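You operate a simulated robot arm through the tools that you are given. There is no shell and no other tool. Be economical: measure what you need, move in short steps, check, and stop when the job is done.

You are at the controls of a simulated robot arm. One attempt, no reset.

## Task
Put the orange towel in the case, shut it and fasten both latches.
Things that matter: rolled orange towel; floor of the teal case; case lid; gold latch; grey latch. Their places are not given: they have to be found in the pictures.

The check looks at the end state, three seconds after you hand in, the way a careful person would. Anything else that was tipped, shoved, dropped, spilled or broken makes it a failure. Flat cloth is picked up by pressing the open fingertips on it (5 to 10 N) and closing them slowly along it; thin cloth reads only 2 to 8 mm in the jaws.

## Robot
A 6-joint arm with a two-finger parallel gripper, fixed in place. Base frame: the origin is at the foot of the arm, x ahead of it, y to its left, z up; the work surface is at about z = 84. Readings come in cm, rad, newtons and seconds.
With the tool pointing down near the work surface it reaches from about 34 to 76 cm from the base axis. Its first joint turns from -1.152 to 1.152 rad. Payload 2.45 kg.
The tool frame sits at the grasp point between the pads (the TCP): z along the fingers, y along the line on which they close. The tips reach 2.4 cm beyond it. Largest opening 6.8 cm; finger width 1.7, thickness 1; the body of the gripper, 4 by 7 cm, starts 4.1 cm behind the TCP.
Orientation is that of the tool frame in the base frame, as a unit quaternion [w, x, y, z]. With the fingers straight down and closing along the base's y, the tool's x points along the base's -x, its y along +y and its z along -z.

## Interface
- The arm moves only by the tool send_rows. Its argument "moves" is text: rows parted by semicolons, each of 6 numbers parted by spaces: the shift along the tool's x, y, z in cm, then the turn, a rotation vector about the tool's x, y, z in degrees. In form: x y z wx wy wz; .... A call has 1 to 10 rows; each row shifts and turns the commanded pose from where the row before left it, along the tool's axes as they then stand. "gripper" is the closure, from 0 (fully open) to 1 (shut), set as the call begins (left out, the last holds). A row lasts 0.2 s, in which the tool goes at most 5 cm and 0.15 rad; a call with a longer step from one row to the next is refused whole, and so is a gripper value outside its range. A pose out of reach is approached as far as the arm can. The call stops where the force on the tool passes 40 N (or 10 N more than at its start, if that is more) or the arm is blocked; 0.2 s more then pass. The fingers move at their own pace (about 10.8 cm/s each) and stop on an object; they squeeze with about 34 N. The grip force told is the motor's: it shows also when the fingers shut on nothing. Time passes only in rows, and 0.2 s behind the last, so rows that do not move let the fingers close. The reply holds the time, the measured pose of the TCP, the force on the tool along the base axes, the opening and the grip force, in the units named above and with some noise.
- Cameras (640 x 400 px; columns grow to the right, rows downward): "scene" is fixed at [17.78, 41.99, 146.64]; the picture's right is [-0.66, -0.75, 0.00], its down [-0.40, 0.35, -0.84] and it looks along [0.63, -0.56, -0.54] (base axes); focal length 239 px, centre (320, 200). "wrist" rides on the gripper at [8.4, 1.1, -7.5] in the tool frame; the picture's right is [-0.13, 0.99, 0.00], its down [-0.60, -0.08, -0.79] and it looks along [-0.79, -0.10, 0.61] (tool axes); focal length 251 px, centre (320, 200).
- snapshot(camera): a new picture of that camera. No time passes.
- probe_pixels(camera, pixels): for up to 12 pixels [column, row] of the newest picture of that camera ("zoom" is the newest enlarged one), the place [x, y, z] in the base frame of the surface seen there, good to about 0.2 cm. No time passes.
- zoom(camera, box): a new picture of the part [left, top, right, bottom] of that camera's present view, enlarged. No time passes.
- close_job(): hands the job in; it is judged then, once.

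Go step by step. Measure first, check grasps and placings, and put right what went wrong. The budget is 80 turns and 54 pictures, counting those below and the enlarged ones. Unless the task says otherwise, let go and move clear before handing in, and close with one line.

The tools are called after "Call:" as name(argument=value, ...) on one line, values as JSON. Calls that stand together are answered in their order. send_rows: Moves the arm, as the interface text tells. Its arguments: {"type":"object","properties":{"moves":{"type":"string"},"gripper":{"type":"number"}},"required":["moves"]} The other tools are called the same way: snapshot (camera) takes a picture; probe_pixels (camera, pixels) gives the place of the surface under pixels of a picture; zoom (camera, box) takes an enlarged picture of a part of a camera's view; close_job () hands the job in.

At the start:

```text
time_s: 0.0
position: [50.1, -3.8, 135.96]
tool_rot: [0.0, 0.001, 1.0, 0.0]
contact_force: [-0.5, -0.2, -0.9]
finger_gap: 6.77
grip_force: 0.1
```

scene: 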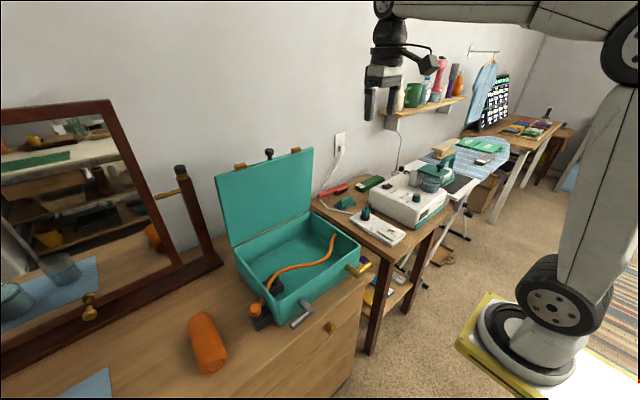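
wrist: 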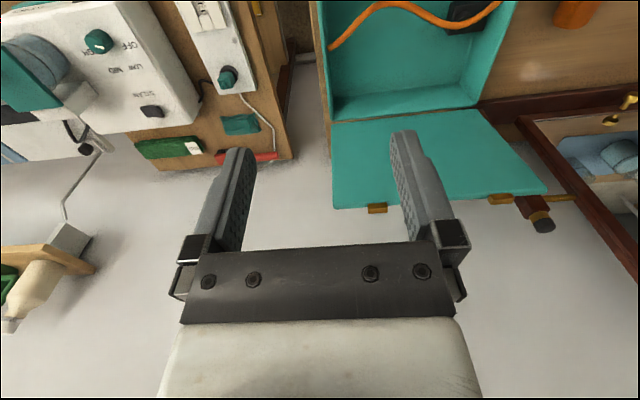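

The scene shows the teal case open near (290,250), the orange towel near (207,343), and an orange cord hanging over the case's front edge. I'll zoom in on these before moving.

Call:
zoom(camera="scene", box=[180, 140, 390, 380])

Call:
probe_pixels(camera="scene", pixels=[[207, 343], [200, 320], [213, 368], [232, 246], [310, 212], [360, 250], [270, 300], [302, 313], [360, 268], [290, 255], [216, 178], [312, 148]])

```text
1.67 times, centred on (285, 260) of scene
```

zoom: 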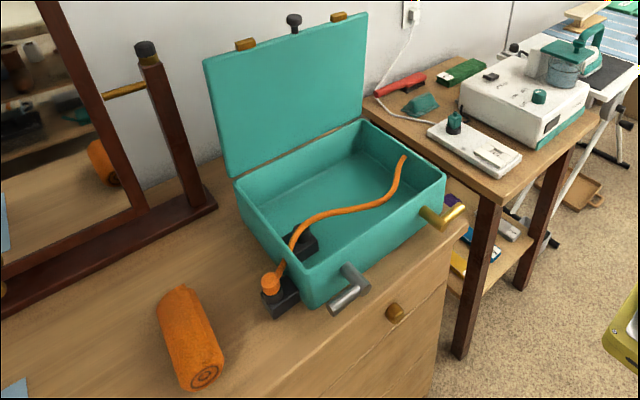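

```text
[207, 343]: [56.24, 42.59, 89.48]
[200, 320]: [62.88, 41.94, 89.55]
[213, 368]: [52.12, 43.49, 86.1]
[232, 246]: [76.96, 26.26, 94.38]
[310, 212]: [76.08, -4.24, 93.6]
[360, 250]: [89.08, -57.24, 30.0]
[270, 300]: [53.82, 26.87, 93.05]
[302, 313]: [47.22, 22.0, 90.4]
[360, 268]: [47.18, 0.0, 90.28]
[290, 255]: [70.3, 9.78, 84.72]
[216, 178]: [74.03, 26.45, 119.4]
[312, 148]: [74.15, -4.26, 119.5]
```

The case spans roughly x 52–76 and y −4 to 26, with the rim at z≈94. The orange cord seems to cross the rim near zoom pixel (285,270), which would stop the lid closing, so I'm looking closer.

Call:
zoom(camera="scene", box=[235, 225, 385, 335])

Call:
zoom(camera="scene", box=[200, 140, 330, 250])

```text
3.64 times, centred on (310, 280) of scene
```

zoom: 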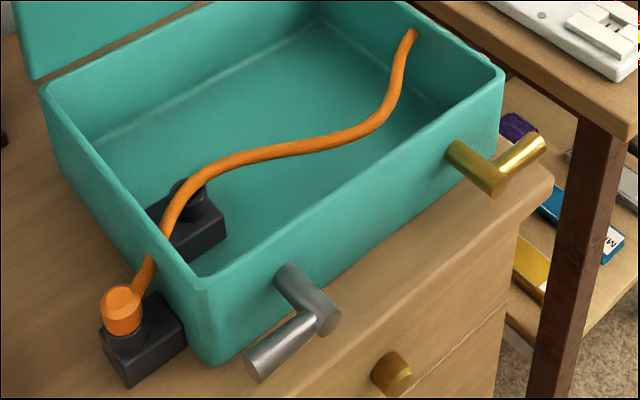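

```text
3.64 times, centred on (265, 195) of scene
```

zoom: 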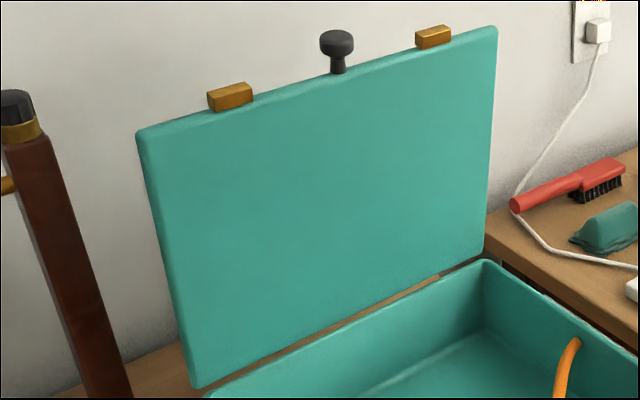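

The cord is fixed at the right wall. It crosses the left rim and ends in an orange head on a black block outside, and a similar block with a round top sits inside. I'm probing their positions.

Call:
zoom(camera="scene", box=[250, 260, 310, 320])

Call:
probe_pixels(camera="scene", pixels=[[261, 302], [264, 296], [271, 286], [279, 273], [286, 277], [280, 269], [262, 312], [330, 240], [300, 260], [280, 290], [270, 315], [285, 285]])

```text
6.67 times, centred on (280, 290) of scene
```

zoom: 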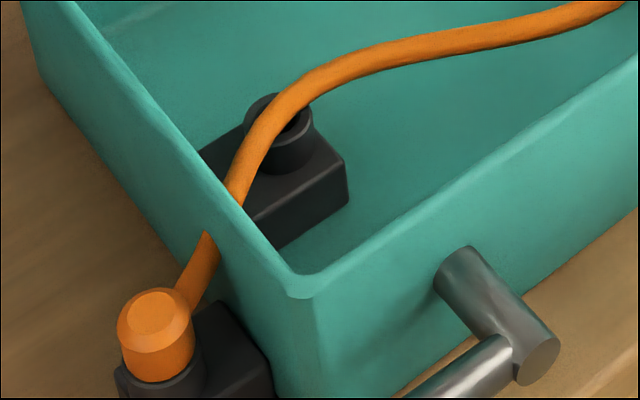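

```text
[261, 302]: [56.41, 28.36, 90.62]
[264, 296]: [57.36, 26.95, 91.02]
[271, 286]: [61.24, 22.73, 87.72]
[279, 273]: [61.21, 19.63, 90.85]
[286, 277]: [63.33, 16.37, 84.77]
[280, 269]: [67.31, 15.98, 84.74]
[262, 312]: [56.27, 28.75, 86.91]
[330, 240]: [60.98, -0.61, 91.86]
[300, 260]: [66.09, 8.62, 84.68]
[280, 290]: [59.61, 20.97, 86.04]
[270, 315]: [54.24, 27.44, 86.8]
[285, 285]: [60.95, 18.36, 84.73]
```

The cord seems to vanish into the rim at zoom pixel (220,215). I'll bring the wrist camera round to the front left of the case for a better look.

Call:
send_rows(moves="1.15 3.3 3.1 0 0 0;1.15 3.3 3.1 0 0 0;1.15 3.3 3.1 0 0 0;1.15 3.3 3.1 0 0 0;1.15 3.3 3.1 0 0 0;1.15 3.3 3.1 0 0 0;1.15 3.3 3.1 0 0 0;1.15 3.3 3.1 0 0 0;1.15 3.3 3.1 0 0 0;1.15 3.3 3.1 0 0 0", gripper=0)

Call:
snapshot(camera="wrist")

```text
time_s: 2.2
position: [38.56, 28.95, 104.62]
tool_rot: [0.001, 0.0, 1.0, 0.0]
contact_force: [-0.2, 0.1, -0.1]
finger_gap: 6.81
grip_force: 0.1
```

```text
47 pictures are left
```

wrist: 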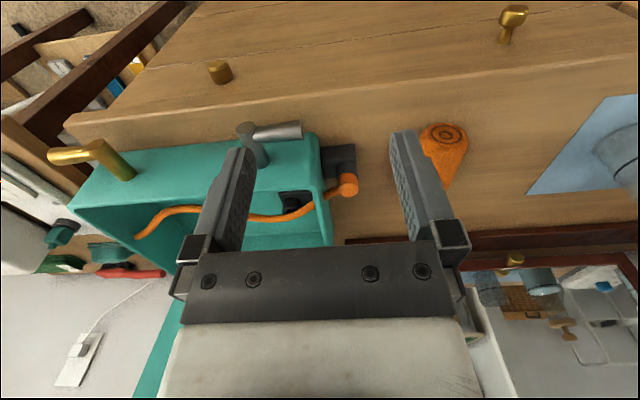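

The wrist image is upside down, and the plug at (348,185) and the cord are visible. I'm enlarging that part.

Call:
zoom(camera="wrist", box=[225, 110, 395, 240])

Call:
probe_pixels(camera="wrist", pixels=[[348, 187], [348, 176], [328, 191], [305, 210], [290, 214], [295, 200], [258, 155], [300, 130], [130, 170], [60, 155], [312, 140], [345, 150]])

```text
3.08 times, centred on (310, 175) of wrist
```

zoom: 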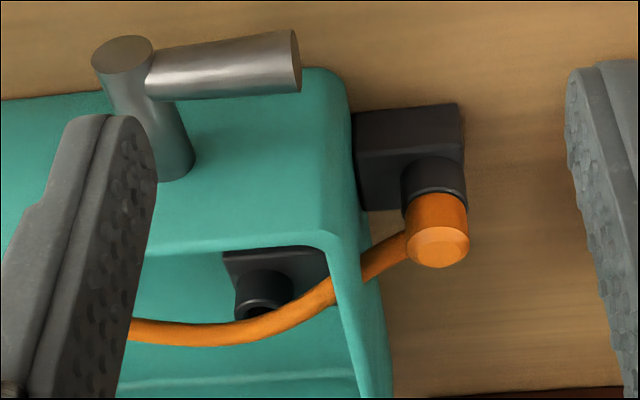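

```text
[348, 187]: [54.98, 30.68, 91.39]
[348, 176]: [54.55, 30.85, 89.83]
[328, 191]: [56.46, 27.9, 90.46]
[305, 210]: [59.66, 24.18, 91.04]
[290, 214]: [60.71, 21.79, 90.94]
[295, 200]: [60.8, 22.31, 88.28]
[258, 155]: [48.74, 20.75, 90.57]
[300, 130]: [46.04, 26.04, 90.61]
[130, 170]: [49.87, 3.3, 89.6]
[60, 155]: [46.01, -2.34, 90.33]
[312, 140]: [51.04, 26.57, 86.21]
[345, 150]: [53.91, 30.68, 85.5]
```

The cord meets the left wall near y≈26. I need to know if it goes over or through the wall, so I'm probing the rim and cord heights there.

Call:
probe_pixels(camera="zoom", pixels=[[330, 285], [345, 275], [342, 300], [335, 245], [370, 290], [365, 265], [385, 258], [405, 245], [300, 315], [240, 330], [437, 250], [437, 215]])

Call:
zoom(camera="scene", box=[250, 275, 282, 307])

```text
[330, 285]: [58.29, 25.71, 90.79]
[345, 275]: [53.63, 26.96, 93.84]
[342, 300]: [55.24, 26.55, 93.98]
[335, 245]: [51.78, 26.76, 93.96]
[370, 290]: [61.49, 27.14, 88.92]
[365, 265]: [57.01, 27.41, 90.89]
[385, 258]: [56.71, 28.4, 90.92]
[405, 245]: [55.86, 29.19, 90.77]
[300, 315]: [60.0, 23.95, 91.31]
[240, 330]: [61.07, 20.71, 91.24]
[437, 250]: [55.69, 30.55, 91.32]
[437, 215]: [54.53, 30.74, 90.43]
```

```text
12.50 times, centred on (266, 291) of scene
```

zoom: 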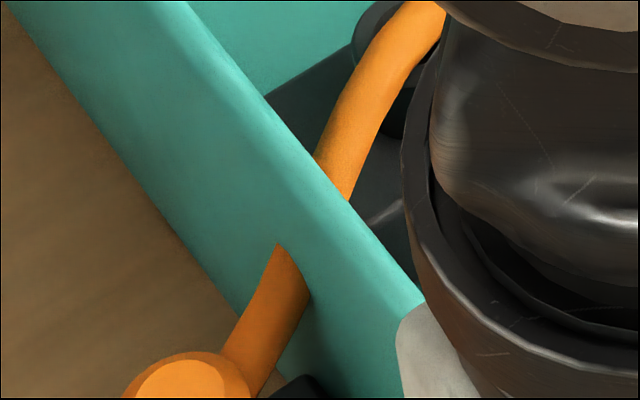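

The cord passes through the left wall at z≈90.8, below the rim at 94, so it shouldn't obstruct the lid. I'll leave it alone and place the towel clear of it. Next I'm measuring the towel and the cord's course.

Call:
zoom(camera="scene", box=[160, 290, 260, 390])

Call:
probe_pixels(camera="scene", pixels=[[194, 320], [202, 316], [210, 314], [198, 330], [205, 343], [211, 356], [218, 352], [200, 366], [211, 370], [222, 350], [225, 362], [190, 328]])

Call:
probe_pixels(camera="wrist", pixels=[[136, 236], [150, 218], [175, 208], [200, 211], [245, 218], [275, 218], [440, 135], [448, 160], [430, 140], [463, 140], [445, 190], [175, 230]])

```text
4.00 times, centred on (210, 340) of scene
```

zoom: 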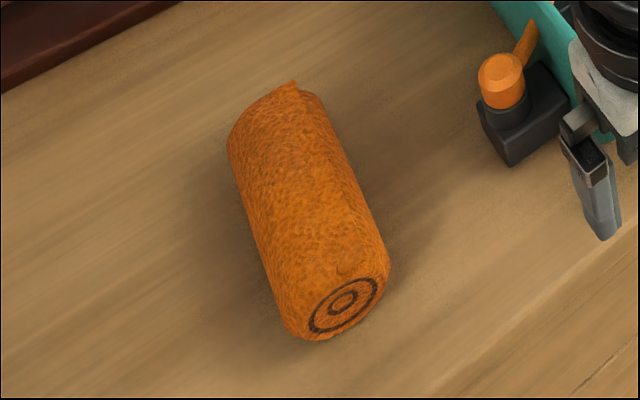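

```text
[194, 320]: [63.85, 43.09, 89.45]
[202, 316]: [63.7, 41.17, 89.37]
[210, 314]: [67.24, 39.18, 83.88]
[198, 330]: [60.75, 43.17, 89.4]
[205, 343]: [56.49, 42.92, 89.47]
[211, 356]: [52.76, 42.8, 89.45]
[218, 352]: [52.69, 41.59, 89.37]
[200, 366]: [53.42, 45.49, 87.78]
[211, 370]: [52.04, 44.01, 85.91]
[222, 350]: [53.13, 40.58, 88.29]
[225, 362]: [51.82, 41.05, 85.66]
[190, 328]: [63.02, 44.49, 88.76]
```

```text
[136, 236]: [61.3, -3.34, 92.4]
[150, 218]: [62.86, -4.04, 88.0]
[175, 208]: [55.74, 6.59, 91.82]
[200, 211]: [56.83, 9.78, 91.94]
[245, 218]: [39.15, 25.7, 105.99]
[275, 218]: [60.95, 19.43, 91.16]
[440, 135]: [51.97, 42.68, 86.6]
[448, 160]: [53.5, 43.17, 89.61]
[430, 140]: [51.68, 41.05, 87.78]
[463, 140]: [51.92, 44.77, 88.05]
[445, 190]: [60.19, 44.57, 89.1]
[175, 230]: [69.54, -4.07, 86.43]
```

The towel lies along x from 52 to 64.5, centred at about (58.2, 42.8), with a diameter of about 5.5 and its axis at z≈86.7. I'll move above it and check before descending.

Call:
send_rows(moves="-3.28 2.31 0 0 0 0;-3.28 2.31 0 0 0 0;-3.28 2.31 0 0 0 0;-3.28 2.31 0 0 0 0;-3.28 2.31 0 0 0 0;-3.28 2.31 0 0 0 0;0 0 4.3 0 0 0;0 0 4.3 0 0 0;0 0 0 0 0 0", gripper=0)

Call:
snapshot(camera="wrist")

Call:
snapshot(camera="scene")

```text
time_s: 4.2
position: [58.38, 43.18, 96.27]
tool_rot: [0.001, 0.0, 1.0, 0.0]
contact_force: [-0.6, 0.0, 0.1]
finger_gap: 6.8
grip_force: 0.1
```

```text
43 pictures are left
```

wrist: 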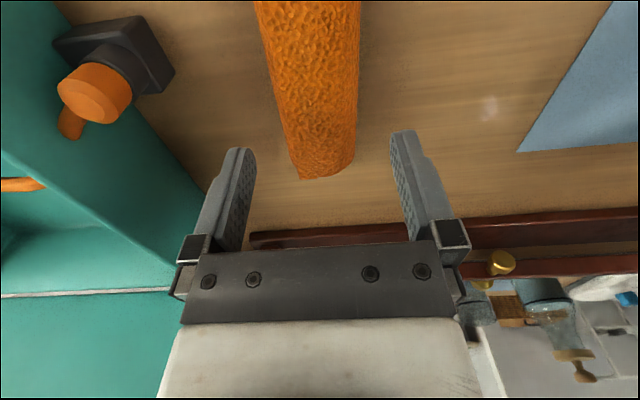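

```text
42 pictures are left
```

scene: 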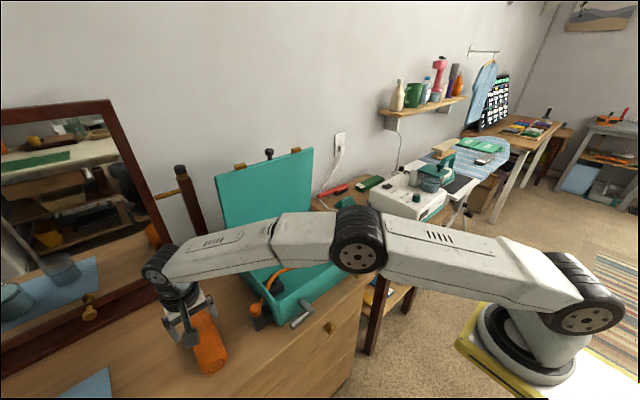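

The fingers straddle the towel; I'm probing its edges at its far end and the mirror's base to set the fine alignment.

Call:
probe_pixels(camera="wrist", pixels=[[292, 160], [325, 170], [353, 160], [264, 30], [358, 30], [310, 30], [275, 90], [357, 90], [330, 235], [325, 120], [300, 100], [340, 100]])

```text
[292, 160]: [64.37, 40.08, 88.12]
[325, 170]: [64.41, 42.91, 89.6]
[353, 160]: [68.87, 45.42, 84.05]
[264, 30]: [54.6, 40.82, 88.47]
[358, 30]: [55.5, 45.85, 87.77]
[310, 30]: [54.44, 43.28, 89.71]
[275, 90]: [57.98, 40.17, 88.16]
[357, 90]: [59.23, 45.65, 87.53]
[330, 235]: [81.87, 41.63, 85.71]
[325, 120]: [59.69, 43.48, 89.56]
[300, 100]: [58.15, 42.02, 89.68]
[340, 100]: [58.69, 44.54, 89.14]
```

The towel's centre at x≈58 is y≈42.9, so I'll shift by −0.3 and descend to z≈86.9.

Call:
send_rows(moves="0 -0.3 2 0 0 0;0 0 2.5 0 0 0;0 0 2 0 0 0;0 0 1.5 0 0 0;0 0 1.2 0 0 0;0 0 0 0 0 0", gripper=0)

```text
time_s: 5.6
position: [58.32, 42.7, 87.13]
tool_rot: [0.001, 0.0, 1.0, 0.0]
contact_force: [0.2, 0.0, -0.4]
finger_gap: 6.8
grip_force: 0.1
```

There was no contact on the way down and the TCP is at z 87.1. Closing now.

Call:
send_rows(moves="0 0 0 0 0 0;0 0 0 0 0 0;0 0 0 0 0 0;0 0 0 0 0 0", gripper=1)

```text
time_s: 6.6
position: [58.42, 42.65, 87.15]
tool_rot: [0.0, 0.001, 1.0, -0.001]
contact_force: [0.2, -0.5, 1.6]
finger_gap: 5.44
grip_force: 34.2
```

I have a good grip: the gap is 5.44 with 34 N. Now I'll lift straight up.

Call:
send_rows(moves="0 0 -2 0 0 0;0 0 -4 0 0 0;0 0 -4.5 0 0 0;0 0 -4.5 0 0 0;0 0 -4.5 0 0 0;0 0 0 0 0 0")

Call:
send_rows(moves="0 0 0 0 0 -8.5;0 0 0 0 0 -8.5;0 0 0 0 0 -8.5;0 0 0 0 0 -8.5;0 0 0 0 0 -8.5;0 0 0 0 0 -8.5;0 0 0 0 0 -8.5;0 0 0 0 0 -8.5;0 0 0 0 0 -8.5;0 0 0 0 0 -8.5")

Call:
snapshot(camera="scene")

```text
time_s: 8.0
position: [58.22, 42.58, 106.59]
tool_rot: [0.0, 0.0, 1.0, -0.001]
contact_force: [-1.0, 0.9, -1.6]
finger_gap: 5.43
grip_force: 33.7
```

```text
time_s: 10.2
position: [58.27, 42.71, 106.53]
tool_rot: [0.0, -0.677, 0.736, -0.001]
contact_force: [0.2, -0.3, -1.0]
finger_gap: 5.39
grip_force: 34.0
```

```text
41 pictures are left
```

scene: 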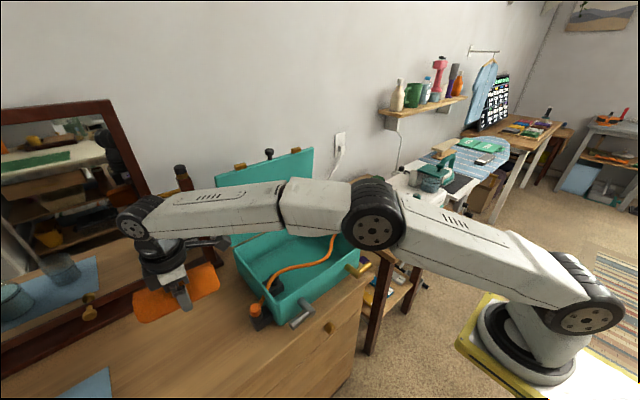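

The towel is turned to lie along y. Next I'll carry it over to about (66, 10) above the case, finishing the last 5° of turn on the way.

Call:
send_rows(moves="0 0 0 0 0 -4.8;4.08 -0.96 0 0 0 0;4.08 -0.96 0 0 0 0;4.08 -0.96 0 0 0 0;4.08 -0.96 0 0 0 0;4.08 -0.96 0 0 0 0;4.08 -0.96 0 0 0 0;4.08 -0.96 0 0 0 0;4.08 -0.96 0 0 0 0;0 0 0 0 0 0")

Call:
snapshot(camera="scene")

Call:
snapshot(camera="wrist")

```text
time_s: 12.4
position: [65.98, 9.92, 106.62]
tool_rot: [0.0, -0.706, 0.708, 0.0]
contact_force: [0.8, -0.4, -0.8]
finger_gap: 5.41
grip_force: 34.1
```

```text
40 pictures are left
```

scene: 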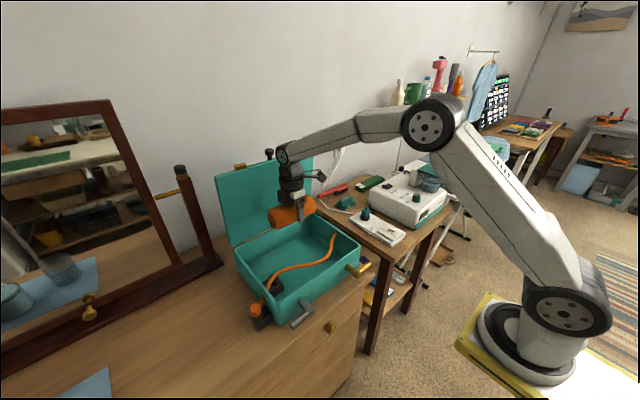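

```text
39 pictures are left
```

wrist: 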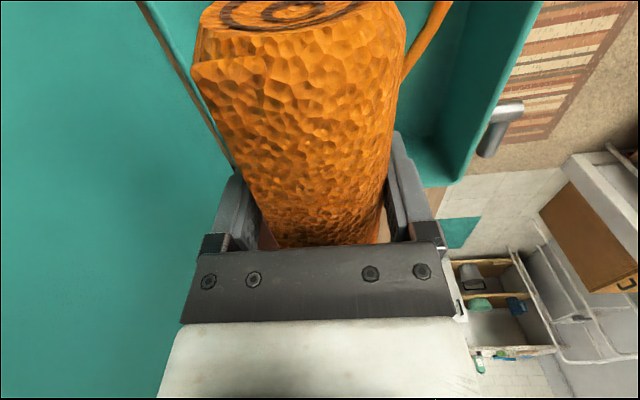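

Everything is clear and the towel hangs at x≈66, behind the cord. I'll lower it to just above the case floor, at TCP z≈88.1.

Call:
send_rows(moves="0 0 4.5 0 0 0;0 0 4.5 0 0 0;0 0 4 0 0 0;0 0 2.5 0 0 0;0 0 1.5 0 0 0;0 0 1 0 0 0;0 0 0.5 0 0 0;0 0 0 0 0 0")

Call:
snapshot(camera="scene")

```text
time_s: 14.2
position: [66.02, 10.07, 88.05]
tool_rot: [0.001, -0.705, 0.709, 0.0]
contact_force: [0.5, 0.3, -0.4]
finger_gap: 5.41
grip_force: 34.1
```

```text
38 pictures are left
```

scene: 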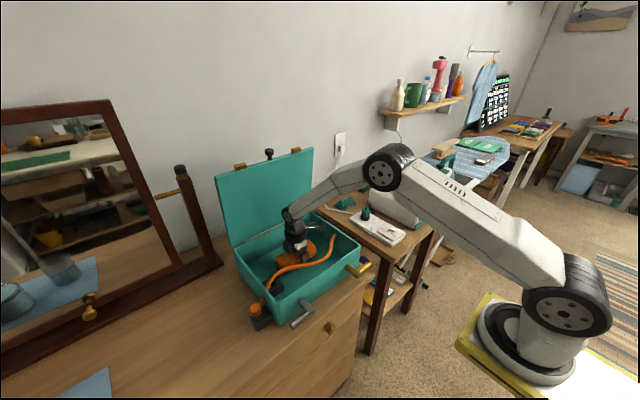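

Next I'm lowering another 0.3 to rest it, then opening.

Call:
send_rows(moves="0 0 0.2 0 0 0;0 0 0.15 0 0 0;0 0 0 0 0 0")

Call:
send_rows(moves="0 0 0 0 0 0;0 0 0 0 0 0;0 0 0 0 0 0", gripper=0)

Call:
send_rows(moves="0 0 -2 0 0 0;0 0 -3 0 0 0;0 0 -4 0 0 0;0 0 -4.5 0 0 0;0 0 -4.5 0 0 0;0 0 0 0 0 0")

Call:
snapshot(camera="scene")

Call:
snapshot(camera="wrist")

```text
time_s: 15.0
position: [65.99, 10.09, 87.81]
tool_rot: [0.001, -0.706, 0.708, -0.001]
contact_force: [-4.4, -0.4, 12.8]
finger_gap: 5.39
grip_force: 34.2
```

```text
time_s: 15.8
position: [65.92, 9.96, 87.74]
tool_rot: [0.0, -0.706, 0.709, 0.0]
contact_force: [-0.4, -0.6, -0.5]
finger_gap: 6.79
grip_force: 0.0
```

```text
time_s: 17.2
position: [66.01, 10.0, 105.78]
tool_rot: [0.001, -0.706, 0.709, 0.0]
contact_force: [0.4, 0.2, -0.5]
finger_gap: 6.79
grip_force: 0.0
```

```text
37 pictures are left
```

scene: 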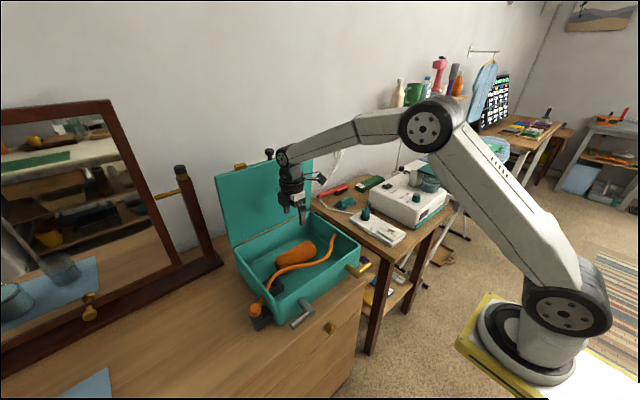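

```text
36 pictures are left
```

wrist: 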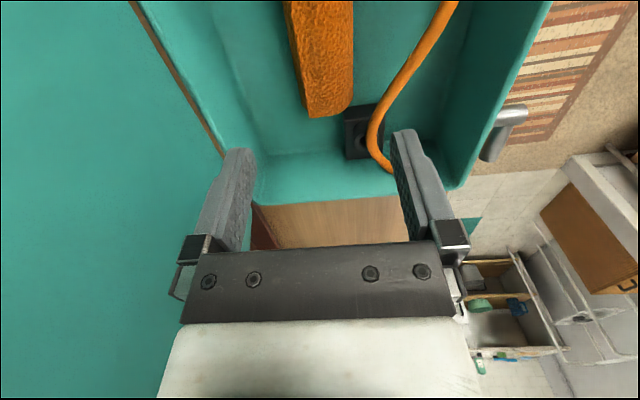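

The towel rests on the floor behind the cord. Now I'm measuring the lid: its face, the top knob, the gold tabs, both latches and the space behind.

Call:
probe_pixels(camera="scene", pixels=[[225, 200], [230, 240], [240, 168], [269, 151], [269, 157], [239, 166], [296, 149], [310, 180], [245, 230], [255, 190], [222, 172], [200, 190]])

Call:
zoom(camera="scene", box=[205, 135, 325, 215])

Call:
zoom(camera="scene", box=[275, 250, 385, 335])

```text
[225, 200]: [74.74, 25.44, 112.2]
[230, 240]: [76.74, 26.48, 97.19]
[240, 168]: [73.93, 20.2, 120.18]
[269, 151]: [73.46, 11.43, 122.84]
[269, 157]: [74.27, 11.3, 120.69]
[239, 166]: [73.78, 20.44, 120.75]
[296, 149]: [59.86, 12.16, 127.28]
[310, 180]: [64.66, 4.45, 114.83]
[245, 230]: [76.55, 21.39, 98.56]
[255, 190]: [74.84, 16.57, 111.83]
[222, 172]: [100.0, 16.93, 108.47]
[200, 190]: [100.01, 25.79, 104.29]
```

```text
5.00 times, centred on (265, 175) of scene
```

zoom: 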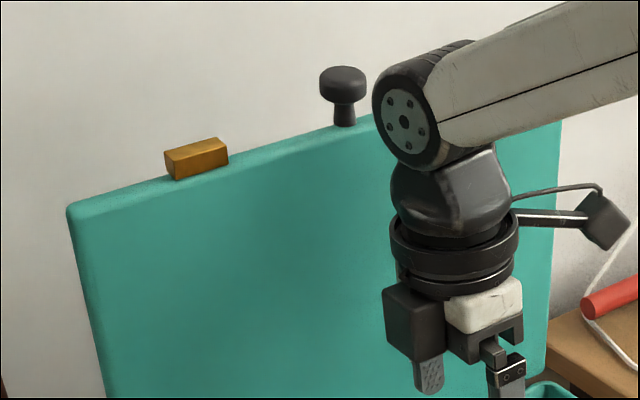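

```text
4.71 times, centred on (330, 292) of scene
```

zoom: 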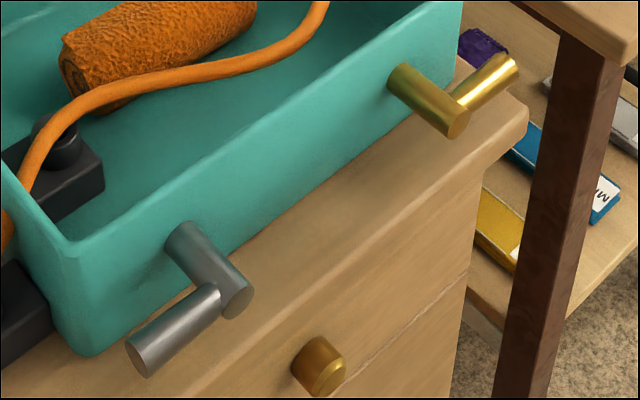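

The lid leans slightly forward: x is 76.7 at z 97 and 74 at z 119.5. It has a knob at about (73.5, 11.4, 122.5), and the latch levers point outward horizontally. I'll raise up, back off, turn back 90°, then inspect the knob so I can close the lid by it.

Call:
send_rows(moves="0 1.5 -4.5 0 0 0;0 1.5 -4.5 0 0 0;0 1.5 -4.5 0 0 0;0 1.5 -4.5 0 0 0;0 1 -4.5 0 0 0;0 1 -3.7 0 0 0;0 0 0 0 0 8.5;0 0 0 0 0 8.5;0 0 0 0 0 8.5;0 0 0 0 0 8.5")

Call:
send_rows(moves="0 0 0 0 0 8;0 0 0 0 0 8;0 0 0 0 0 8;0 0 0 0 0 8;0 0 0 0 0 8;0 0 0 0 0 8;0 0 0 0 0 8;0 0 0 0 0 0")

Call:
zoom(camera="scene", box=[215, 130, 315, 193])

Call:
snapshot(camera="wrist")

```text
time_s: 19.4
position: [57.81, 10.0, 131.86]
tool_rot: [0.001, -0.468, 0.884, -0.001]
contact_force: [0.3, -0.3, -0.3]
finger_gap: 6.8
grip_force: 0.1
```

```text
time_s: 21.2
position: [57.9, 10.04, 131.9]
tool_rot: [0.001, 0.002, 1.0, 0.0]
contact_force: [0.3, 0.4, -0.1]
finger_gap: 6.8
grip_force: 0.0
```

```text
6.35 times, centred on (265, 162) of scene
```

zoom: 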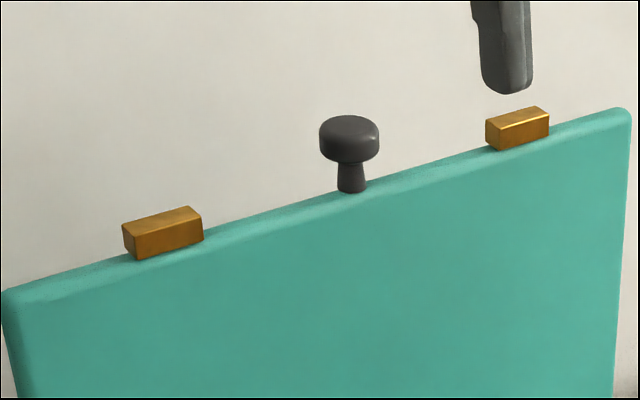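

```text
32 pictures are left
```

wrist: 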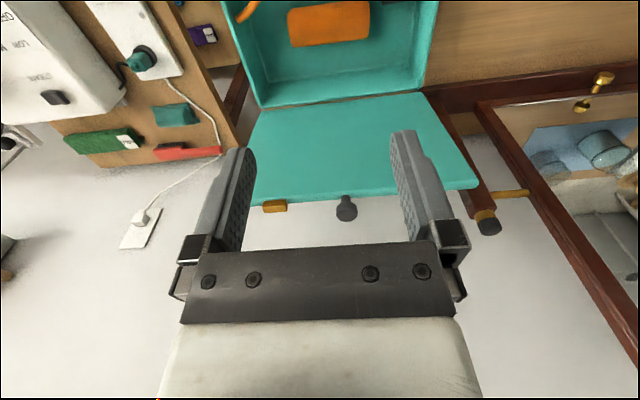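

Call:
probe_pixels(camera="zoom", pixels=[[323, 135], [350, 145], [376, 140], [348, 122], [352, 180], [352, 200], [175, 245], [520, 135], [350, 158], [500, 170]])

Call:
probe_pixels(camera="wrist", pixels=[[336, 215], [346, 213], [356, 211], [346, 200], [274, 206], [340, 185]])

```text
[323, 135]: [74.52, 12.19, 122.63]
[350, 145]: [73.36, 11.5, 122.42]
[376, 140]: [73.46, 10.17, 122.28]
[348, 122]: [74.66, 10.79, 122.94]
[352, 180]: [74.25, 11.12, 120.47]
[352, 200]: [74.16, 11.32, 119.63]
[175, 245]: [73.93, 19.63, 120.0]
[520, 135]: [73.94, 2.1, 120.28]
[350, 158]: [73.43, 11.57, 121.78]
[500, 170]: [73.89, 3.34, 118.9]
```

```text
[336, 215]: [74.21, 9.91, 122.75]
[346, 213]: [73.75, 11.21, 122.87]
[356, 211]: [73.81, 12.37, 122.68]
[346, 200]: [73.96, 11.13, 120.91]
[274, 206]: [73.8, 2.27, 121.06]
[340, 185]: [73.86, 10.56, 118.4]
```

The knob head is centred at about (74.5, 11.15, 122.3) with a diameter of about 2.4. I'll go above it and descend with the fingers straddling it in y.

Call:
send_rows(moves="-4.2 0.3 0 0 0 0;-4.2 0.3 0 0 0 0;-4.2 0.3 0 0 0 0;-4 0.2 0 0 0 0;0 0 2.5 0 0 0;0 0 2.5 0 0 0;0 0 2 0 0 0;0 0 1.7 0 0 0;0 0 0 0 0 0", gripper=0)

Call:
zoom(camera="scene", box=[215, 110, 325, 180])

Call:
snapshot(camera="wrist")

```text
time_s: 23.2
position: [68.07, 10.37, 121.27]
tool_rot: [0.0, 0.002, 1.0, 0.0]
contact_force: [0.7, -1.0, -0.2]
finger_gap: 6.83
grip_force: 0.0
out of reach, approached as far as the arm can: row 3, 4
```

```text
5.71 times, centred on (270, 145) of scene
```

zoom: 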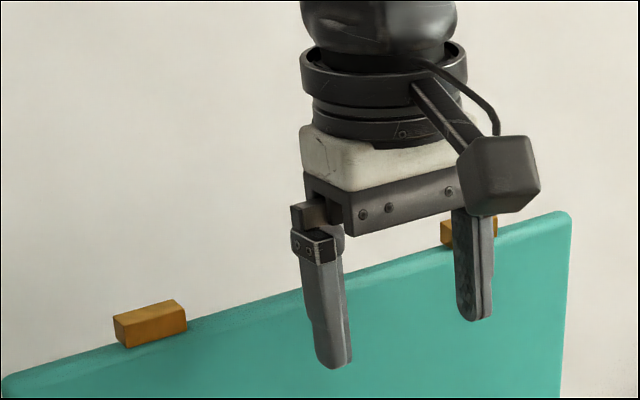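

```text
30 pictures are left
```

wrist: 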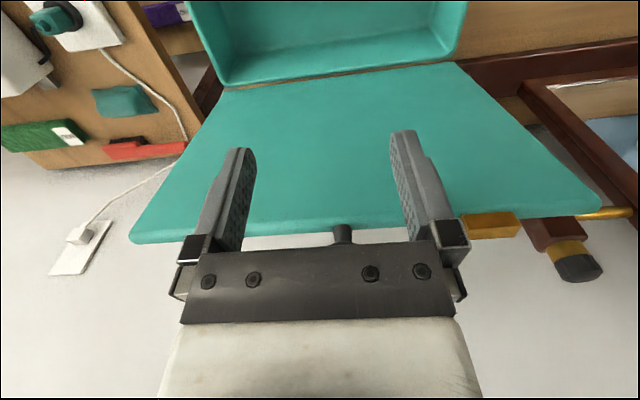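

The knob can't be reached with the tool straight down; the arm stopped at x≈68. I'll tilt the fingers forward by 40° so the wrist stays farther back.

Call:
send_rows(moves="2 0 -2 0 0 0;2 0 -3 0 0 0;0 0 -1 0 0 0;0 0 0 0 -8 0;0 0 0 0 -8 0;0 0 0 0 -8 0;0 0 0 0 -8 0;0 0 0 0 -8 0;0 0 0 0 0 0")

```text
time_s: 25.2
position: [64.29, 10.46, 127.38]
tool_rot: [0.343, 0.002, 0.939, -0.001]
contact_force: [0.0, 0.5, -1.1]
finger_gap: 6.79
grip_force: 0.0
```

The tilt is as intended. Now I'll move to the pre-grasp point about 6 cm back along the fingers, and check the alignment.

Call:
send_rows(moves="-2.27 0.35 1.65 0 0 0;-2.27 0.35 1.65 0 0 0;0 0 0 0 0 0")

Call:
snapshot(camera="wrist")

```text
time_s: 26.0
position: [69.9, 11.02, 127.68]
tool_rot: [0.342, 0.002, 0.94, -0.001]
contact_force: [0.4, 0.5, -0.2]
finger_gap: 6.81
grip_force: 0.0
```

```text
29 pictures are left
```

wrist: 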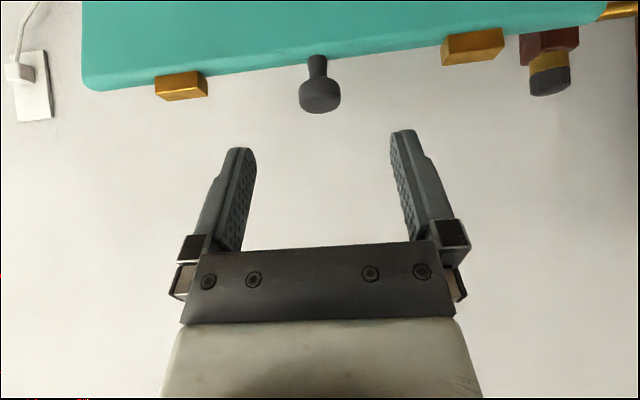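

The knob at (319,90) sits between the fingers, so I'll advance 6 cm along them and close.

Call:
send_rows(moves="0 0 2 0 0 0;0 0.1 2 0 0 0;0 0 2 0 0 0;0 0 0 0 0 0")

Call:
send_rows(moves="0 0 0 0 0 0;0 0 0 0 0 0;0 0 0 0 0 0", gripper=1)

Call:
zoom(camera="scene", box=[215, 110, 325, 180])

```text
time_s: 27.0
position: [73.62, 11.19, 123.07]
tool_rot: [0.343, 0.002, 0.939, -0.001]
contact_force: [1.0, -0.3, -0.9]
finger_gap: 6.82
grip_force: 0.1
```

```text
time_s: 27.8
position: [73.62, 11.04, 123.11]
tool_rot: [0.342, 0.002, 0.94, -0.002]
contact_force: [1.2, -5.7, -1.6]
finger_gap: 2.6
grip_force: 41.2
```

```text
5.71 times, centred on (270, 145) of scene
```

zoom: 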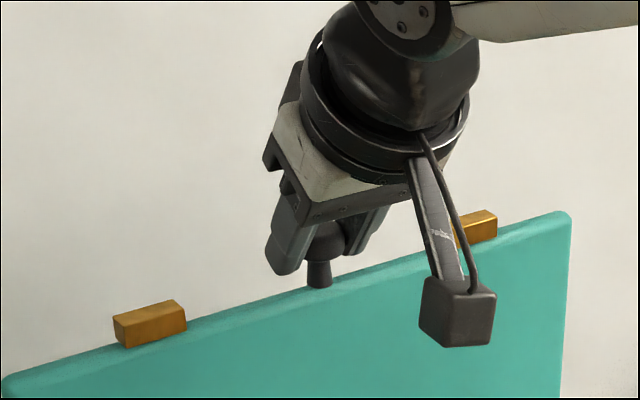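

The knob is gripped firmly with a gap of 2.6. I'll swing the lid along an arc about a hinge at x≈77.1, z≈94.1 with radius 28.3, beginning with three small rows to watch the forces.

Call:
send_rows(moves="2.084 0 -1.324 0 0 0;2.191 0 -1.138 0 0 0;2.282 0 -0.942 0 0 0")

```text
time_s: 28.6
position: [66.37, 10.94, 121.73]
tool_rot: [0.344, 0.003, 0.939, -0.001]
contact_force: [4.5, -15.1, 1.2]
finger_gap: 2.58
grip_force: 41.0
```

It moves smoothly with low x/z forces. There is a −15 N side force, so I'll ease slightly toward −y while continuing the arc.

Call:
send_rows(moves="2.355 -0.08 -0.74 0 0 0;2.411 -0.08 -0.532 0 0 0;2.448 0 -0.32 0 0 0;2.467 0 -0.105 0 0 0")

```text
time_s: 29.6
position: [57.95, 11.03, 116.46]
tool_rot: [0.344, 0.002, 0.939, -0.001]
contact_force: [-6.4, -19.2, 13.1]
finger_gap: 2.57
grip_force: 41.4
```

The position matches the predicted arc and the forces are moderate. Continuing with small corrections.

Call:
send_rows(moves="2.467 -0.1 0 0 0 0;2.448 -0.1 0.275 0 0 0;2.41 -0.05 0.537 0 0 0")

Call:
snapshot(camera="scene")

```text
time_s: 30.4
position: [53.0, 11.08, 111.18]
tool_rot: [0.342, 0.0, 0.94, 0.001]
contact_force: [12.1, 11.3, -2.9]
finger_gap: 2.57
grip_force: 41.1
```

```text
27 pictures are left
```

scene: 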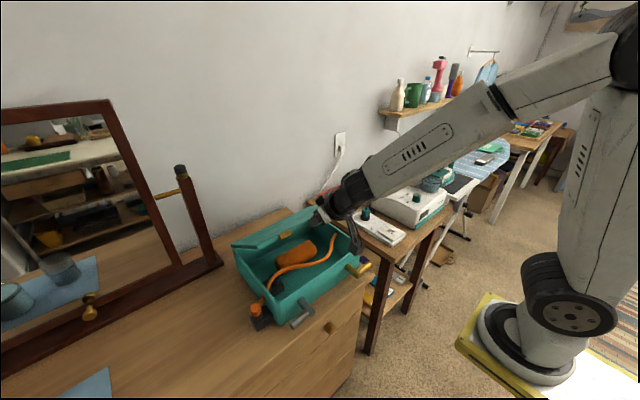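

The lid is over halfway down and following the predicted arc. I'll continue while easing the tilt back.

Call:
send_rows(moves="2.29 0.05 0.745 0 3 0;2.17 0 1.065 0 3 0;2.0 0 1.365 0 3 0;1.79 0 1.638 0 3 0")

```text
time_s: 31.4
position: [49.0, 11.04, 102.41]
tool_rot: [0.243, 0.0, 0.97, 0.002]
contact_force: [-8.2, 25.4, 6.2]
finger_gap: 2.56
grip_force: 41.3
```

It's still on the arc, with the side force at +25 N. I'll correct by +y 0.2 and go on toward nearly shut.

Call:
send_rows(moves="0.8 0.12 0.92 0 1.5 0;0.77 0.1 0.96 0 1.5 0;0.65 0.05 1.04 0 1.5 0;0.62 0 1.04 0 1.5 0;0 0 0 0 0 0")

Call:
zoom(camera="scene", box=[220, 190, 390, 335])

```text
time_s: 32.6
position: [48.12, 10.97, 97.56]
tool_rot: [0.191, 0.003, 0.982, -0.002]
contact_force: [0.1, -6.4, 3.3]
finger_gap: 2.54
grip_force: 40.6
```

```text
2.76 times, centred on (305, 262) of scene
```

zoom: 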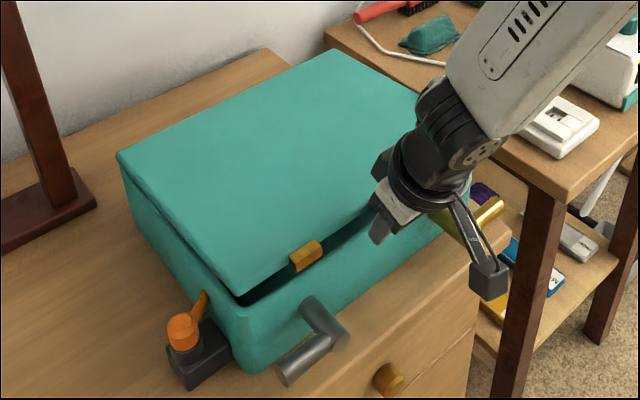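

The lid is nearly shut, with a small gap at the front. Lowering slowly until contact.

Call:
send_rows(moves="0.15 0 0.37 0 0 0;0.15 0 0.37 0 0 0;0.15 0 0.37 0 0 0;0.08 0 0.2 0 0 0;0 0 0 0 0 0")

Call:
zoom(camera="scene", box=[220, 190, 390, 335])

```text
time_s: 33.8
position: [47.96, 11.04, 96.25]
tool_rot: [0.191, 0.002, 0.982, -0.002]
contact_force: [-9.4, -20.1, 2.7]
finger_gap: 2.53
grip_force: 41.3
```

```text
2.76 times, centred on (305, 262) of scene
```

zoom: 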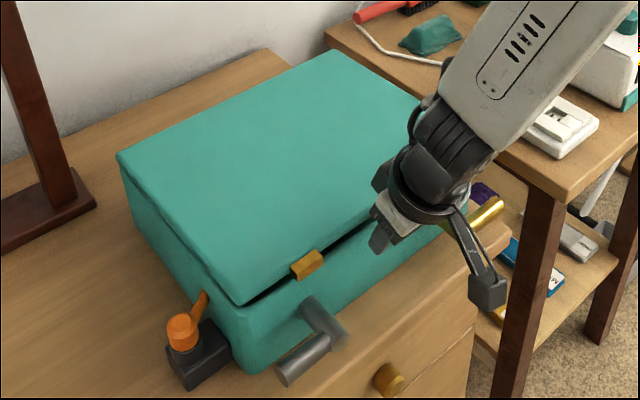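

Still about half a centimetre open, with no strong upward force. I'll keep going down gently.

Call:
send_rows(moves="0.06 -0.1 0.3 0 0 0;0.08 -0.05 0.25 0 0 0;0.08 0 0.2 0 0 0;0 0 0 0 0 0")

Call:
zoom(camera="scene", box=[220, 190, 390, 335])

```text
time_s: 34.8
position: [48.0, 10.95, 95.4]
tool_rot: [0.19, 0.001, 0.982, -0.001]
contact_force: [-19.0, -8.9, 2.5]
finger_gap: 2.59
grip_force: 40.7
```

```text
2.76 times, centred on (305, 262) of scene
```

zoom: 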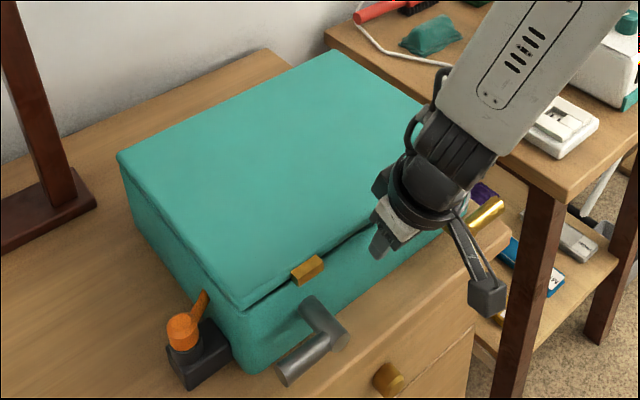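

The remaining gap is tiny, and −19 N in x says to ease toward −x. Continuing a little.

Call:
send_rows(moves="0.2 0 0.13 0 0 0;0.15 0 0.2 0 0 0;0.08 0 0.2 0 0 0;0 0 0 0 0 0")

Call:
zoom(camera="scene", box=[250, 230, 350, 310])

```text
time_s: 35.8
position: [48.02, 10.94, 94.9]
tool_rot: [0.192, 0.001, 0.981, -0.001]
contact_force: [-9.1, -5.7, 8.5]
finger_gap: 2.6
grip_force: 40.7
```

```text
5.00 times, centred on (300, 270) of scene
```

zoom: 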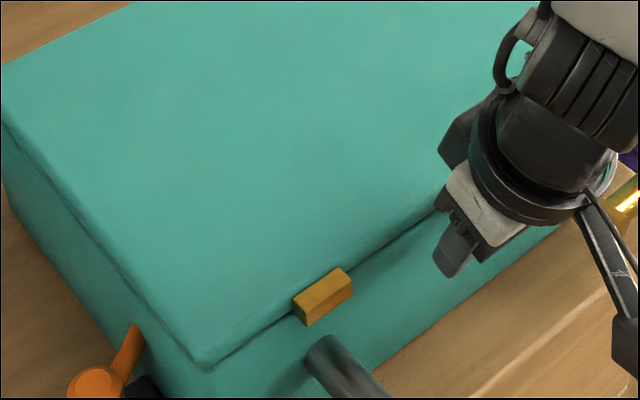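

The seam looks closed. I'll press a bit more to confirm the stop.

Call:
send_rows(moves="0.1 0 0.2 0 0 0;0.1 0 0.2 0 0 0;0 0 0 0 0 0")

```text
time_s: 36.6
position: [48.08, 11.05, 94.48]
tool_rot: [0.194, 0.002, 0.981, 0.0]
contact_force: [-5.5, -8.7, 36.7]
finger_gap: 2.58
grip_force: 41.8
```

The stop is firm at 36 N up, so the lid is shut. Releasing the knob, backing off and looking.

Call:
send_rows(moves="0 0 0 0 0 0;0 0 0 0 0 0;0 0 0 0 0 0", gripper=0)

Call:
send_rows(moves="0 0 -2 0 0 0;0 0 -3 0 0 0;0 0 -4 0 2 0;0 0 -4 0 6 0;0 0 -4 0 6 0;0 0 0 0 6 0;0 0 0 0 2.3 0;0 0 0 0 0 0")

Call:
zoom(camera="scene", box=[220, 190, 390, 335])

Call:
snapshot(camera="wrist")

```text
time_s: 37.4
position: [47.89, 11.15, 94.38]
tool_rot: [0.191, 0.002, 0.982, 0.0]
contact_force: [-0.4, 0.8, -0.2]
finger_gap: 6.76
grip_force: 0.1
```

```text
time_s: 39.2
position: [42.17, 10.99, 110.37]
tool_rot: [-0.002, 0.003, 1.0, 0.001]
contact_force: [0.7, 0.1, -0.4]
finger_gap: 6.8
grip_force: 0.0
```

```text
2.76 times, centred on (305, 262) of scene
```

zoom: 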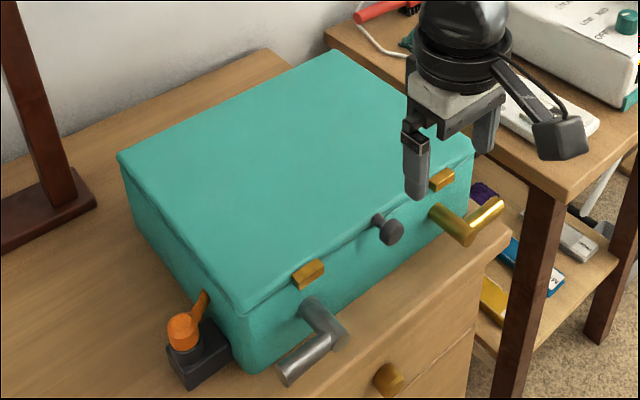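

```text
21 pictures are left
```

wrist: 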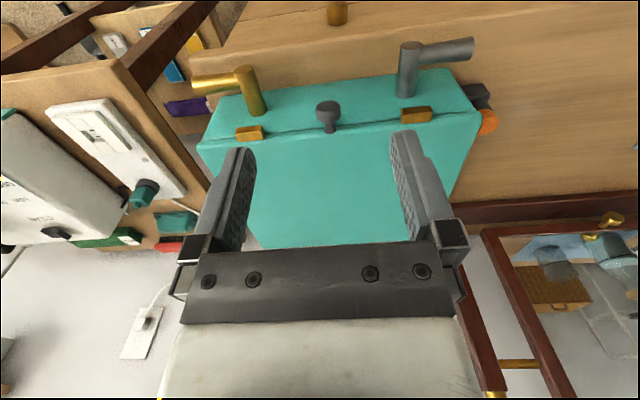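

The lid stays shut. Now I'm measuring the two latches from the wrist view.

Call:
zoom(camera="wrist", box=[180, 20, 500, 160])

Call:
probe_pixels(camera="wrist", pixels=[[408, 50], [406, 70], [405, 92], [435, 52], [470, 48], [416, 114], [245, 76], [256, 105], [225, 82], [197, 87], [249, 133], [440, 90]])

```text
2.00 times, centred on (340, 90) of wrist
```

zoom: 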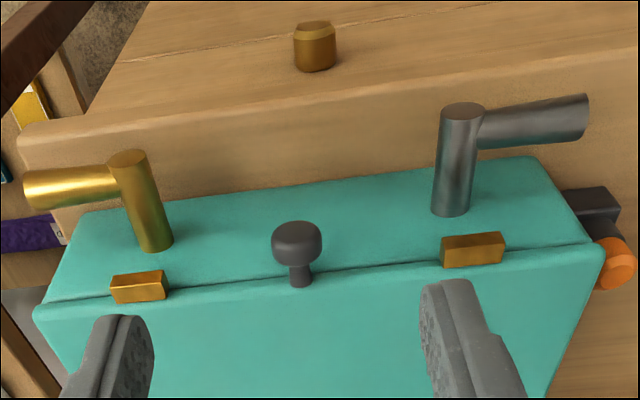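

```text
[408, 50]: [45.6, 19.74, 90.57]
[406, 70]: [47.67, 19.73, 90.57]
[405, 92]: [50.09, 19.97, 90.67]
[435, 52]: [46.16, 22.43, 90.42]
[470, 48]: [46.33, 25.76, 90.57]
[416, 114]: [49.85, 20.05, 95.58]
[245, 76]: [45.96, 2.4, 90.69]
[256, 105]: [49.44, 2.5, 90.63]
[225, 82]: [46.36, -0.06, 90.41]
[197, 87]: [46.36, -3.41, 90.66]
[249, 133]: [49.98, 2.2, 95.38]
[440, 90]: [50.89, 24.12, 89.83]
```

Both latches are shafts along x: grey at y≈19.9 and gold at y≈2.4, axis z≈89.7. Their levers lie at x≈46.4 and point outward. I'll turn the gripper 90° to close along x, grip a lever from above and swing it upward about its shaft, grey first.

Call:
send_rows(moves="0 0 0 0 0 -8.5;0 0 0 0 0 -8.5;0 0 0 0 0 -8.5;0 0 0 0 0 -8.5;0 0 0 0 0 -8.5;0 0 0 0 0 -8.5;0 0 0 0 0 -8.5;0 0 0 0 0 -8.5;0 0 0 0 0 -8.5;0 0 0 0 0 -8.5", gripper=0.4)

Call:
send_rows(moves="0 0 0 0 0 -5;-4.53 -1.41 0 0 0 0;-4.53 -1.41 0 0 0 0;-4.53 -1.41 0 0 0 0;0 0 4 0 0 0;0 0 4 0 0 0;0 0 3 0 0 0;0 0 0 0 0 0")

Call:
snapshot(camera="scene")

```text
time_s: 41.4
position: [42.2, 11.02, 110.38]
tool_rot: [-0.002, -0.676, 0.737, 0.003]
contact_force: [-0.4, -0.4, -0.8]
finger_gap: 4.08
grip_force: 0.0
```

```text
time_s: 43.2
position: [46.6, 24.6, 99.18]
tool_rot: [-0.001, -0.706, 0.709, 0.001]
contact_force: [0.6, -1.1, 0.0]
finger_gap: 4.09
grip_force: 0.0
```

```text
19 pictures are left
```

scene: 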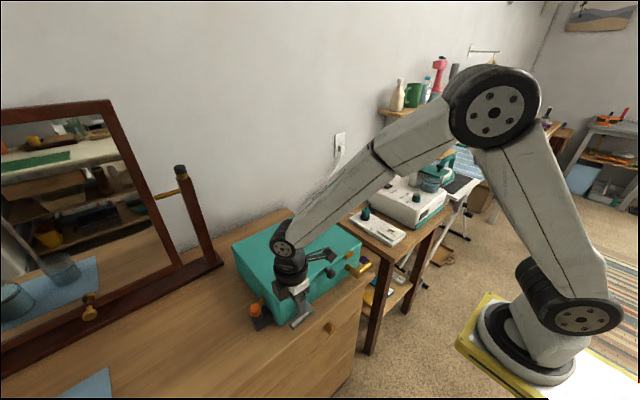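

I'm in position above the grey lever. Descending to z≈90.2 and watching for contact.

Call:
send_rows(moves="0 0.25 3 0 0 0;0 0 3 0 0 0;0 0 2 0 0 0;0 0 1 0 0 0;0 0 0 0 0 0")

Call:
zoom(camera="scene", box=[240, 230, 360, 340])

```text
time_s: 44.4
position: [46.22, 24.64, 90.25]
tool_rot: [-0.002, -0.706, 0.708, 0.001]
contact_force: [0.2, 0.4, 0.4]
finger_gap: 4.06
grip_force: 0.0
```

```text
3.64 times, centred on (300, 285) of scene
```

zoom: 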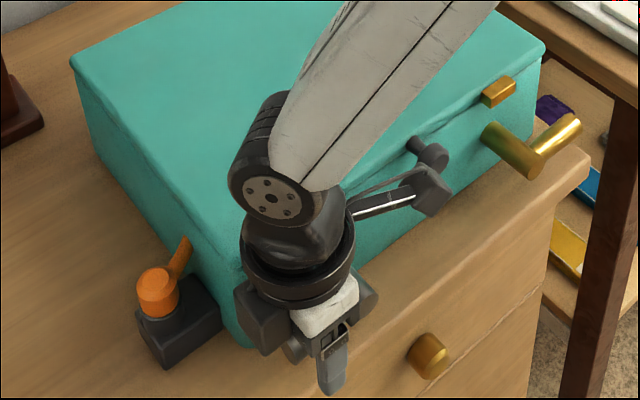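

The descent was clean. Closing on the lever.

Call:
send_rows(moves="0 0 0 0 0 0;0 0 0 0 0 0;0 0 0 0 0 0", gripper=1)

```text
time_s: 45.1
position: [46.8, 24.68, 90.37]
tool_rot: [0.005, -0.706, 0.708, -0.001]
contact_force: [7.2, -2.0, -7.8]
finger_gap: 2.17
grip_force: 38.3
stopped in row 3: the force on the tool passed its limit (the readings are from after the stop); the commanded pose is now the measured one
```

The lever is gripped: gap 2.17, centred at x≈46.8. Next I'll swing it up on an arc of radius 4.75, first 36°.

Call:
send_rows(moves="0 0 0 0 0 0;0.104 0 -0.985 0 0 0;0.306 0 -0.942 0 0 0;0.495 0 -0.857 0 0 0")

```text
time_s: 46.1
position: [46.75, 23.93, 93.22]
tool_rot: [0.006, -0.706, 0.709, 0.0]
contact_force: [7.2, 14.1, -16.2]
finger_gap: 2.19
grip_force: 38.7
```

It has risen 2.85 cm with moderate resistance. I'm checking that the lever really follows.

Call:
zoom(camera="scene", box=[250, 230, 370, 340])

```text
3.64 times, centred on (310, 285) of scene
```

zoom: 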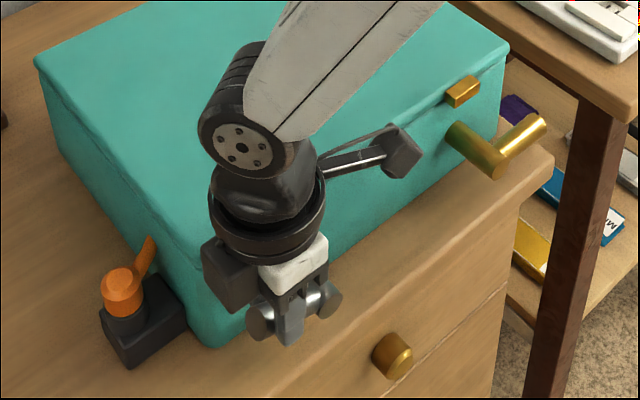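

Call:
probe_pixels(camera="zoom", pixels=[[262, 320], [255, 315], [328, 298], [335, 300], [320, 300], [290, 325], [262, 335]])

Call:
zoom(camera="wrist", box=[180, 40, 460, 260])

```text
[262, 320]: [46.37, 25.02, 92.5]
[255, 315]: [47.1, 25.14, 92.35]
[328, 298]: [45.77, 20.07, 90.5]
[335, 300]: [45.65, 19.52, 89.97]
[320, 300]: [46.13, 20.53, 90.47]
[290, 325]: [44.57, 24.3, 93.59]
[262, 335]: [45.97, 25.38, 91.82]
```

```text
1.82 times, centred on (320, 150) of wrist
```

zoom: 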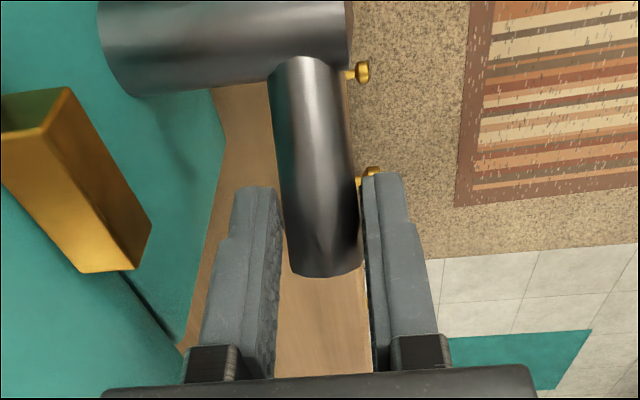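

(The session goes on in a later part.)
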